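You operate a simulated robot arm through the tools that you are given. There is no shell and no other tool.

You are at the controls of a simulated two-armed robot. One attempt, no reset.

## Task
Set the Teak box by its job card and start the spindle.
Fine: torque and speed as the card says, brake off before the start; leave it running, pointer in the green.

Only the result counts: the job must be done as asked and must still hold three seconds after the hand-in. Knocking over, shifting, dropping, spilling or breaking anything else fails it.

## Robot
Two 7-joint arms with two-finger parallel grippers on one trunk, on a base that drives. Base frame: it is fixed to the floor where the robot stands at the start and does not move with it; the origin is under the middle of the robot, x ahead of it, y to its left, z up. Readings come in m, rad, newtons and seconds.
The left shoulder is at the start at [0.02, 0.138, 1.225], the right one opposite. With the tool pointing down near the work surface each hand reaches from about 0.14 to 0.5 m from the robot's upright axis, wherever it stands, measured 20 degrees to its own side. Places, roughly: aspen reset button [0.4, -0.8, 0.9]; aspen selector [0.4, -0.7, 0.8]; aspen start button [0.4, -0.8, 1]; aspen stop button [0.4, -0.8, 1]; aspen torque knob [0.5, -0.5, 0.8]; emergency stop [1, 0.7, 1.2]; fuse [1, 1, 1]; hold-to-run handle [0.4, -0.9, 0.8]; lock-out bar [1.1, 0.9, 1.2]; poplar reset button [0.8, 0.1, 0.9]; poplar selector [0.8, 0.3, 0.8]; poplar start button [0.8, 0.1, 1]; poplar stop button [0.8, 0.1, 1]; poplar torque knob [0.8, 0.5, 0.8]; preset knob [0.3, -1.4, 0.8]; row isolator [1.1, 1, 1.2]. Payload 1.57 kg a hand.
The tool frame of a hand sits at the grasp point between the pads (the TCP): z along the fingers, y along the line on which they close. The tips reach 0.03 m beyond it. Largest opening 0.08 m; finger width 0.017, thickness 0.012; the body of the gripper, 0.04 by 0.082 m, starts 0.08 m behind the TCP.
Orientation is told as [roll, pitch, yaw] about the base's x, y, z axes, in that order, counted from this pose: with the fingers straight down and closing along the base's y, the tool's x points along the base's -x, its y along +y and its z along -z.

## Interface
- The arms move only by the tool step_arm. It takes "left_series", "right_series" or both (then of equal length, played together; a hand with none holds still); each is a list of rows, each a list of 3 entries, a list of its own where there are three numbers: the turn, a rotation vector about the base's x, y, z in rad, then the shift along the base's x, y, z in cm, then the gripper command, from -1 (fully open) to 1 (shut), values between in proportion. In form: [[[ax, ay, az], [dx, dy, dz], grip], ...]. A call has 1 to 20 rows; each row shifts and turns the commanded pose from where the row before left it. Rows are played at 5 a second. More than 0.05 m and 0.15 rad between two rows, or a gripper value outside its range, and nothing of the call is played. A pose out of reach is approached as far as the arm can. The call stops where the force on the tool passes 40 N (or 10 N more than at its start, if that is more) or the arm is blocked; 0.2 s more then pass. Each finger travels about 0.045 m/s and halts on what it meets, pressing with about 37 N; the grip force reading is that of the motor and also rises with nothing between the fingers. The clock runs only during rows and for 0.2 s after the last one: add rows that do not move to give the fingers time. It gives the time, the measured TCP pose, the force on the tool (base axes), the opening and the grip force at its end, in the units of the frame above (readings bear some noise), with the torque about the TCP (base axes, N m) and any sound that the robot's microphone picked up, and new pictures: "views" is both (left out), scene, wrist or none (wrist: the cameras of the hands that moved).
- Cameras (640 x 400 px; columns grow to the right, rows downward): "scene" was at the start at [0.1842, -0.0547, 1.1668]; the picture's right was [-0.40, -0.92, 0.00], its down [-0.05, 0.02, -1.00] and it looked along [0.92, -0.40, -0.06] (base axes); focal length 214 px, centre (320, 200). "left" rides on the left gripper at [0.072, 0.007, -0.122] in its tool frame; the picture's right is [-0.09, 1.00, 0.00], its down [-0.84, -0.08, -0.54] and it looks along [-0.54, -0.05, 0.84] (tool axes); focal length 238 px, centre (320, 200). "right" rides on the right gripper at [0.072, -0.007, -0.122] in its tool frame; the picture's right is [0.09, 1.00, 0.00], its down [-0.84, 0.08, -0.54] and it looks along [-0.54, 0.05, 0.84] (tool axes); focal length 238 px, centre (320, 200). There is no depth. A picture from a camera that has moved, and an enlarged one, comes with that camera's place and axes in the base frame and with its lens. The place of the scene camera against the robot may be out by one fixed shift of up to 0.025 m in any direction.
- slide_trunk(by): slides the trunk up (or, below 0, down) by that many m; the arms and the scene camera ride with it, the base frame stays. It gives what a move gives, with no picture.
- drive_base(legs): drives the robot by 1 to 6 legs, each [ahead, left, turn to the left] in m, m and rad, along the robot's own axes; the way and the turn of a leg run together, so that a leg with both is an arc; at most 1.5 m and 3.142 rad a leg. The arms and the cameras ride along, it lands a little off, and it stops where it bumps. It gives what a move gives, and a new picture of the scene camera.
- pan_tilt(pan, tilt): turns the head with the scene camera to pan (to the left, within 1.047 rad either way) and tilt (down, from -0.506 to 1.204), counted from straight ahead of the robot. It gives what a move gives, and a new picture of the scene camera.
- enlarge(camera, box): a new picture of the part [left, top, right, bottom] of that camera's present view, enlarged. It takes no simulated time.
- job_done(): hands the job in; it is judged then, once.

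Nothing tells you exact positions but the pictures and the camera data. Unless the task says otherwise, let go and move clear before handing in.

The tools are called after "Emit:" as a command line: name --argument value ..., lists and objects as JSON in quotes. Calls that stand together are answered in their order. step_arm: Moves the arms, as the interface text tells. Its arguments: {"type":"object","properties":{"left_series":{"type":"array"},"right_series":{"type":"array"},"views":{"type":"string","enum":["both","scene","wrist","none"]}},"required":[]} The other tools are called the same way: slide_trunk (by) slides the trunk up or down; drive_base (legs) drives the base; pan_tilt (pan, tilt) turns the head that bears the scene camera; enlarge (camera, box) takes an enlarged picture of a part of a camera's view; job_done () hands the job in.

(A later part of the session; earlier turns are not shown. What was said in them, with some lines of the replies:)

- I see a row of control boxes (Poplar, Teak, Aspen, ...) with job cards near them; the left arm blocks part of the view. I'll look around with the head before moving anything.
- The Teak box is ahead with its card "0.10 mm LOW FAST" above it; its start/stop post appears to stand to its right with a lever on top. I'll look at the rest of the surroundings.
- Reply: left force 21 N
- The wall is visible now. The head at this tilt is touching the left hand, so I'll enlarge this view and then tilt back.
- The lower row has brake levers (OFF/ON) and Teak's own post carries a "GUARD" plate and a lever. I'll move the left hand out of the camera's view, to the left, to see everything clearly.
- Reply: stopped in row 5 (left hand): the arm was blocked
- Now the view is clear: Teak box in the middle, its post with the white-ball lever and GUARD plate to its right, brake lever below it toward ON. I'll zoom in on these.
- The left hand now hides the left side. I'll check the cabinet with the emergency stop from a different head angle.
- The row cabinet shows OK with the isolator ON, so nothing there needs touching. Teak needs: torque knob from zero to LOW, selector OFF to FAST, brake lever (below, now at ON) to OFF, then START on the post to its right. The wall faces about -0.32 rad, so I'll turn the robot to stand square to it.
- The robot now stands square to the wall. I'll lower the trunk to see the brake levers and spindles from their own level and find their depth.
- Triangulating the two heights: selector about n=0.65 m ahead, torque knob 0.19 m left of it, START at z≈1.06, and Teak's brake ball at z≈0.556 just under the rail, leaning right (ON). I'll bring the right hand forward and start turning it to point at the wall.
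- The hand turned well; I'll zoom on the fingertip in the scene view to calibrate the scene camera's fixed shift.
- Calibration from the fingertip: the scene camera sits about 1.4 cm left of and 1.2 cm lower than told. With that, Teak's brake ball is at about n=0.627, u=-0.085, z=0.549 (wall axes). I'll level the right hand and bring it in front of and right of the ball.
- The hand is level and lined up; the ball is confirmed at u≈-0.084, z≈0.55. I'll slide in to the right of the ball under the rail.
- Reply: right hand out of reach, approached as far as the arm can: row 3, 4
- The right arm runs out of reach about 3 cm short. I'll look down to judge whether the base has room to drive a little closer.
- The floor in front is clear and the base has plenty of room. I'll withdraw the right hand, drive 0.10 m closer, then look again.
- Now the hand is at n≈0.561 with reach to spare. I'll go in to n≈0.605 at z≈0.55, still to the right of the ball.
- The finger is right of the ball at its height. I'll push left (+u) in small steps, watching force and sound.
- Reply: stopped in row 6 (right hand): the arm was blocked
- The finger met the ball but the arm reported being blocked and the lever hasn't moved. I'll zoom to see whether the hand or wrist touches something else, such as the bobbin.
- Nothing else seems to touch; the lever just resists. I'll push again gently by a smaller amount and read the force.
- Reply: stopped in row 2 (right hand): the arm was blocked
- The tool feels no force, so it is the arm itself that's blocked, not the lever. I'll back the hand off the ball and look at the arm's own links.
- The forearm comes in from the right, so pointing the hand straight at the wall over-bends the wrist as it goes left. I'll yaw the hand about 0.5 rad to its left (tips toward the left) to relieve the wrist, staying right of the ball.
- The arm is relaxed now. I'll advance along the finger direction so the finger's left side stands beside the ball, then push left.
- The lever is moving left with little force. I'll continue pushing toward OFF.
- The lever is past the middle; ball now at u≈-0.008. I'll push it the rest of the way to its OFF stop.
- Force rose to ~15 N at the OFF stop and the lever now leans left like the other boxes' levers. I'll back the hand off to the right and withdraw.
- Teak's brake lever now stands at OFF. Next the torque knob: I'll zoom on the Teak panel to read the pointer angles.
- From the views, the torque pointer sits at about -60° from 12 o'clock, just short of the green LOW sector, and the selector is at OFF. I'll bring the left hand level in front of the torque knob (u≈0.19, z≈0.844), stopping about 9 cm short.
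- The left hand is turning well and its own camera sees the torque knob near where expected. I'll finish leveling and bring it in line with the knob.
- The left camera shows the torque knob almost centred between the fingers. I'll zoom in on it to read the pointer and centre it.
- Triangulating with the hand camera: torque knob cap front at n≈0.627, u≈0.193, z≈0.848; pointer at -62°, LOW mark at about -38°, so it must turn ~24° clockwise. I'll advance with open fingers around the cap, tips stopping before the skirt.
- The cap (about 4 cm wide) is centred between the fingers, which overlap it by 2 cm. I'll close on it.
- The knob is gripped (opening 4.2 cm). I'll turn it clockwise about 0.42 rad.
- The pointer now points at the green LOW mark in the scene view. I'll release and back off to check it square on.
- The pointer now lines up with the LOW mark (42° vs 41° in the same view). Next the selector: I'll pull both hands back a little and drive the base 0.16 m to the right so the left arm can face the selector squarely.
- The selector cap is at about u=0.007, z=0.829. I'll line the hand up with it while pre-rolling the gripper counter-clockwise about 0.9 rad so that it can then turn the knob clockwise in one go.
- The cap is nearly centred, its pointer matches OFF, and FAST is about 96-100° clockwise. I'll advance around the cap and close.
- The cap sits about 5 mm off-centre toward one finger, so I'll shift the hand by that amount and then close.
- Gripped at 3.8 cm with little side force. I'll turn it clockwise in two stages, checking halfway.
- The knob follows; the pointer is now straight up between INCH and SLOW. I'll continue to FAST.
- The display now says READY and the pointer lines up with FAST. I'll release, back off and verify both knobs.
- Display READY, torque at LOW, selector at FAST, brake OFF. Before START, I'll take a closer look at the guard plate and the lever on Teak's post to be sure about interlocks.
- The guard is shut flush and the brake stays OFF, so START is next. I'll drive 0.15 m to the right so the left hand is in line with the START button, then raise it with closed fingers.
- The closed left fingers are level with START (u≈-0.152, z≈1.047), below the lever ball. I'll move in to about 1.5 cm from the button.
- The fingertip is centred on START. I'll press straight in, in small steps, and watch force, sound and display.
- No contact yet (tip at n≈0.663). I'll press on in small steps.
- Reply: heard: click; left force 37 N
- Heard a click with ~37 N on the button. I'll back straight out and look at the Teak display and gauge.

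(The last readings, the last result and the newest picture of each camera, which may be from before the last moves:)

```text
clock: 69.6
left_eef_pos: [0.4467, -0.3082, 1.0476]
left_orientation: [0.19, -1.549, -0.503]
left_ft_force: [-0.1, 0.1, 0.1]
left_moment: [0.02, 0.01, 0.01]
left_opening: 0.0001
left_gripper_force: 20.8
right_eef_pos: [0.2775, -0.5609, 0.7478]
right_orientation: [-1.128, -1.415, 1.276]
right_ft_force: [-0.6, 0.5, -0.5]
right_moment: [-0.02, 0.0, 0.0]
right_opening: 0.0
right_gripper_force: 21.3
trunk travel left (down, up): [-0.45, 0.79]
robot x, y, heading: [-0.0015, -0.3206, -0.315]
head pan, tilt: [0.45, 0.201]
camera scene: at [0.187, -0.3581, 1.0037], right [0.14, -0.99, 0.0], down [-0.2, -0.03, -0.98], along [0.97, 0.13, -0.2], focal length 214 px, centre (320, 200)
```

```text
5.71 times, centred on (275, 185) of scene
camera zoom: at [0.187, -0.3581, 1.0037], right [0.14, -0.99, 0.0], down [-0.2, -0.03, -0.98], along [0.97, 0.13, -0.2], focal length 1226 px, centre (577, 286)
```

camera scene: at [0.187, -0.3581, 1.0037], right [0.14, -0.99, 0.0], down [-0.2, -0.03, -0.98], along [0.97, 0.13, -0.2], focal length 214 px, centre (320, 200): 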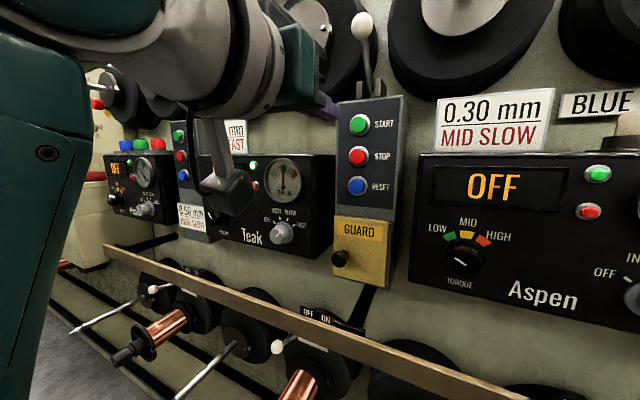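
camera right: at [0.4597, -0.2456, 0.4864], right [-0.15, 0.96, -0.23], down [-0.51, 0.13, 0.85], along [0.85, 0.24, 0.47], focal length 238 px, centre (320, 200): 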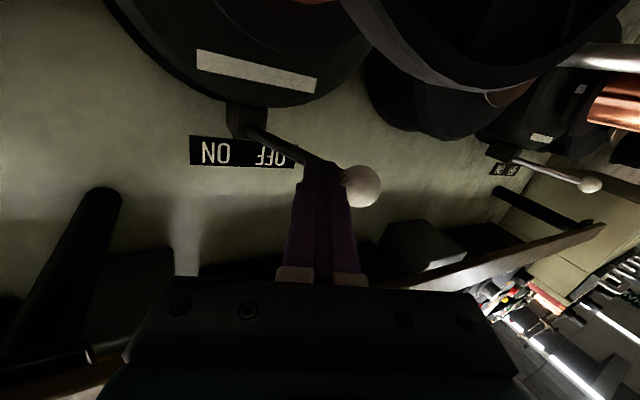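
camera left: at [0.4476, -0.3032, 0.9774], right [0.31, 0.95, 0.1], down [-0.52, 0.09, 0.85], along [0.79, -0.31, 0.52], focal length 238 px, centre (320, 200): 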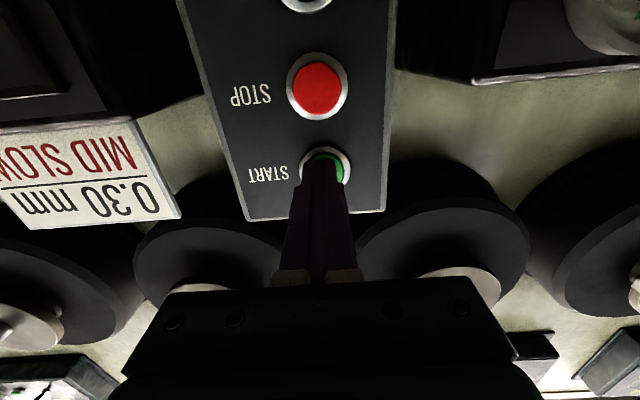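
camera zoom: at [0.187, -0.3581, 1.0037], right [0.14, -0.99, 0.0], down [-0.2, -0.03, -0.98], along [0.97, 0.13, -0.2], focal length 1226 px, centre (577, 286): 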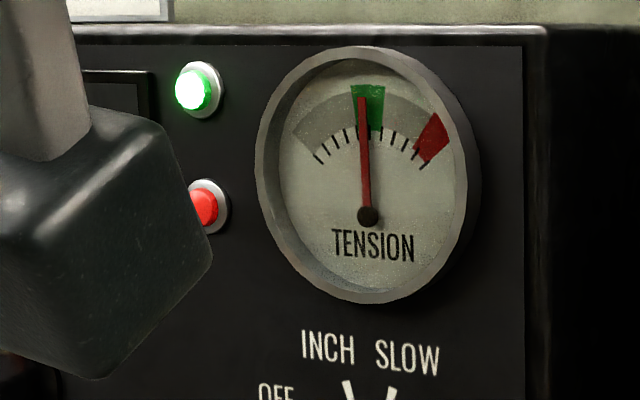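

The spindle is running: green lamp lit and the gauge pointer is up in the green. To verify it face-on, I'll lower and retract the left hand to its earlier safe height, then view again.

Emit:
step_arm --left_series '[[[0, 0, 0], [-2.0, 0.66, -4.2], 1], [[0, 0, 0], [-2.0, 0.66, -4.2], 1], [[0, 0, 0], [-2.0, 0.66, -4.2], 1], [[0, 0, 0], [-1.5, 0.5, -4.2], 1], [[0, 0, 0], [0, 0, -4.2], 1]]' --views "scene"

Emit:
enlarge --camera "scene" --box '[190, 140, 350, 270]'

```text
clock: 70.8
left_eef_pos: [0.3758, -0.2857, 0.8374]
left_orientation: [0.162, -1.548, -0.476]
left_ft_force: [-0.1, 1.5, -0.7]
left_moment: [-0.03, 0.05, 0.03]
left_opening: 0.0
left_gripper_force: 21.0
left hand out of reach, approached as far as the arm can: row 1
right_eef_pos: [0.2768, -0.5609, 0.7481]
right_orientation: [-1.127, -1.415, 1.277]
right_ft_force: [-0.4, -0.3, -0.6]
right_moment: [-0.01, -0.01, 0.01]
right_opening: 0.0
right_gripper_force: 21.4
trunk travel left (down, up): [-0.45, 0.79]
robot x, y, heading: [-0.0012, -0.3205, -0.313]
head pan, tilt: [0.45, 0.201]
camera scene: at [0.187, -0.3582, 1.0037], right [0.14, -0.99, 0.0], down [-0.2, -0.03, -0.98], along [0.97, 0.13, -0.2], focal length 214 px, centre (320, 200)
```

scene: 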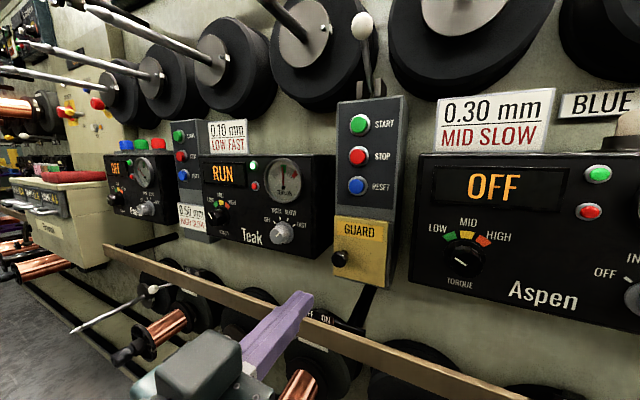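

```text
3.08 times, centred on (270, 205) of scene
camera zoom: at [0.187, -0.3582, 1.0037], right [0.14, -0.99, 0.0], down [-0.2, -0.03, -0.98], along [0.97, 0.13, -0.2], focal length 660 px, centre (474, 185)
```

zoom: 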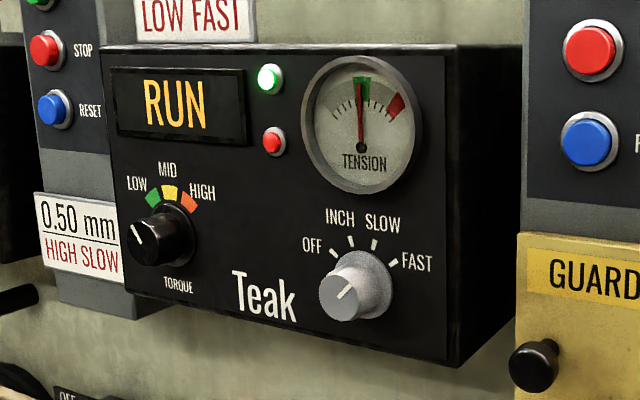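

The display reads RUN. I'll drive back left so the scene camera faces the gauge squarely and check the pointer isn't at the edge of the green.

Emit:
drive_base --legs '[[0, 0.27, 0]]'

Emit:
pan_tilt --pan 0.05 --tilt 0.1

Emit:
enlarge --camera "scene" --box '[240, 140, 400, 260]'

```text
clock: 72.8
left_eef_pos: [0.4595, -0.0223, 0.8369]
left_orientation: [0.193, -1.548, -0.508]
left_ft_force: [0.8, -0.5, -0.8]
left_moment: [-0.02, -0.02, -0.01]
left_opening: 0.0002
left_gripper_force: 20.7
right_eef_pos: [0.3623, -0.2989, 0.7486]
right_orientation: [-1.127, -1.416, 1.276]
right_ft_force: [-0.2, 0.4, 0.0]
right_moment: [-0.03, 0.02, 0.0]
right_opening: 0.0001
right_gripper_force: 21.2
trunk travel left (down, up): [-0.45, 0.79]
robot x, y, heading: [0.0813, -0.0568, -0.313]
head pan, tilt: [0.45, 0.201]
camera scene: at [0.2719, -0.0962, 1.0037], right [0.14, -0.99, 0.0], down [-0.2, -0.03, -0.98], along [0.97, 0.13, -0.2], focal length 214 px, centre (320, 200)
```

scene: 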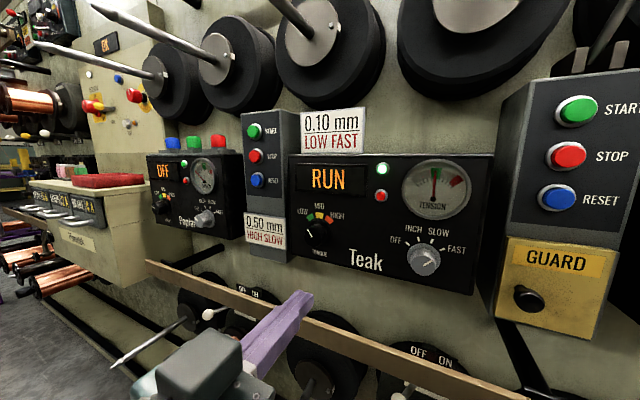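

```text
clock: 73.6
left_eef_pos: [0.4591, -0.0232, 0.8378]
left_orientation: [0.179, -1.551, -0.492]
left_ft_force: [0.1, -0.8, -0.1]
left_moment: [0.0, 0.03, -0.02]
left_opening: 0.0001
left_gripper_force: 21.9
right_eef_pos: [0.3627, -0.2991, 0.7464]
right_orientation: [-1.127, -1.415, 1.279]
right_ft_force: [0.8, -0.4, 0.0]
right_moment: [0.03, 0.04, -0.04]
right_opening: 0.0001
right_gripper_force: 20.8
trunk travel left (down, up): [-0.45, 0.79]
robot x, y, heading: [0.0829, -0.0622, -0.314]
head pan, tilt: [0.051, 0.099]
camera scene: at [0.2684, -0.133, 1.0131], right [-0.26, -0.97, 0.0], down [-0.1, 0.03, -0.99], along [0.96, -0.26, -0.1], focal length 214 px, centre (320, 200)
```

scene: 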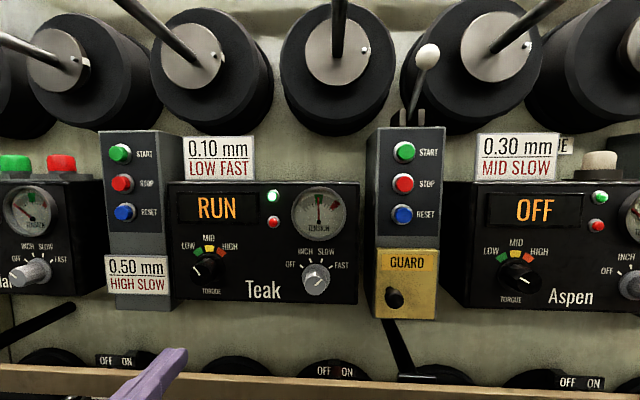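

```text
3.33 times, centred on (320, 200) of scene
camera zoom: at [0.2684, -0.133, 1.0131], right [-0.26, -0.97, 0.0], down [-0.1, 0.03, -0.99], along [0.96, -0.26, -0.1], focal length 715 px, centre (320, 200)
```

zoom: 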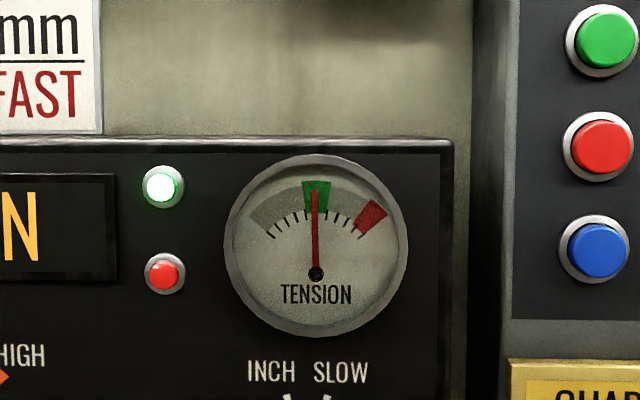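

The gauge pointer stands in the middle of the green, Teak shows RUN with its green lamp lit, torque is at LOW and the selector at FAST. The brake was moved to OFF before the start. Both hands are clear of everything, so I'm handing in.

Emit:
job_done

```text
The job is handed in.
```

The Teak box is set to its card ("0.10 mm LOW FAST") and the spindle was running when I handed the job in.

- **Torque:** the knob is at LOW. I turned it from just short of the green LOW mark.
- **Speed:** the selector is at FAST, turned from OFF. The display went from OFF to READY at that point.
- **Brake:** I pushed the lever under the box from ON to its OFF stop before pressing START.
- **Start:** START clicked under the press. Just before hand-in, the display read RUN, the green lamp was lit and the tension pointer stood in the middle of the green.

I left the guard plate and the lever on top of Teak's post as they were, and the other boxes too. Both hands were clear of everything at hand-in. I could not check the three seconds after hand-in. Before it, the spindle had run for about six seconds, and the pointer stayed in the green each time I looked.
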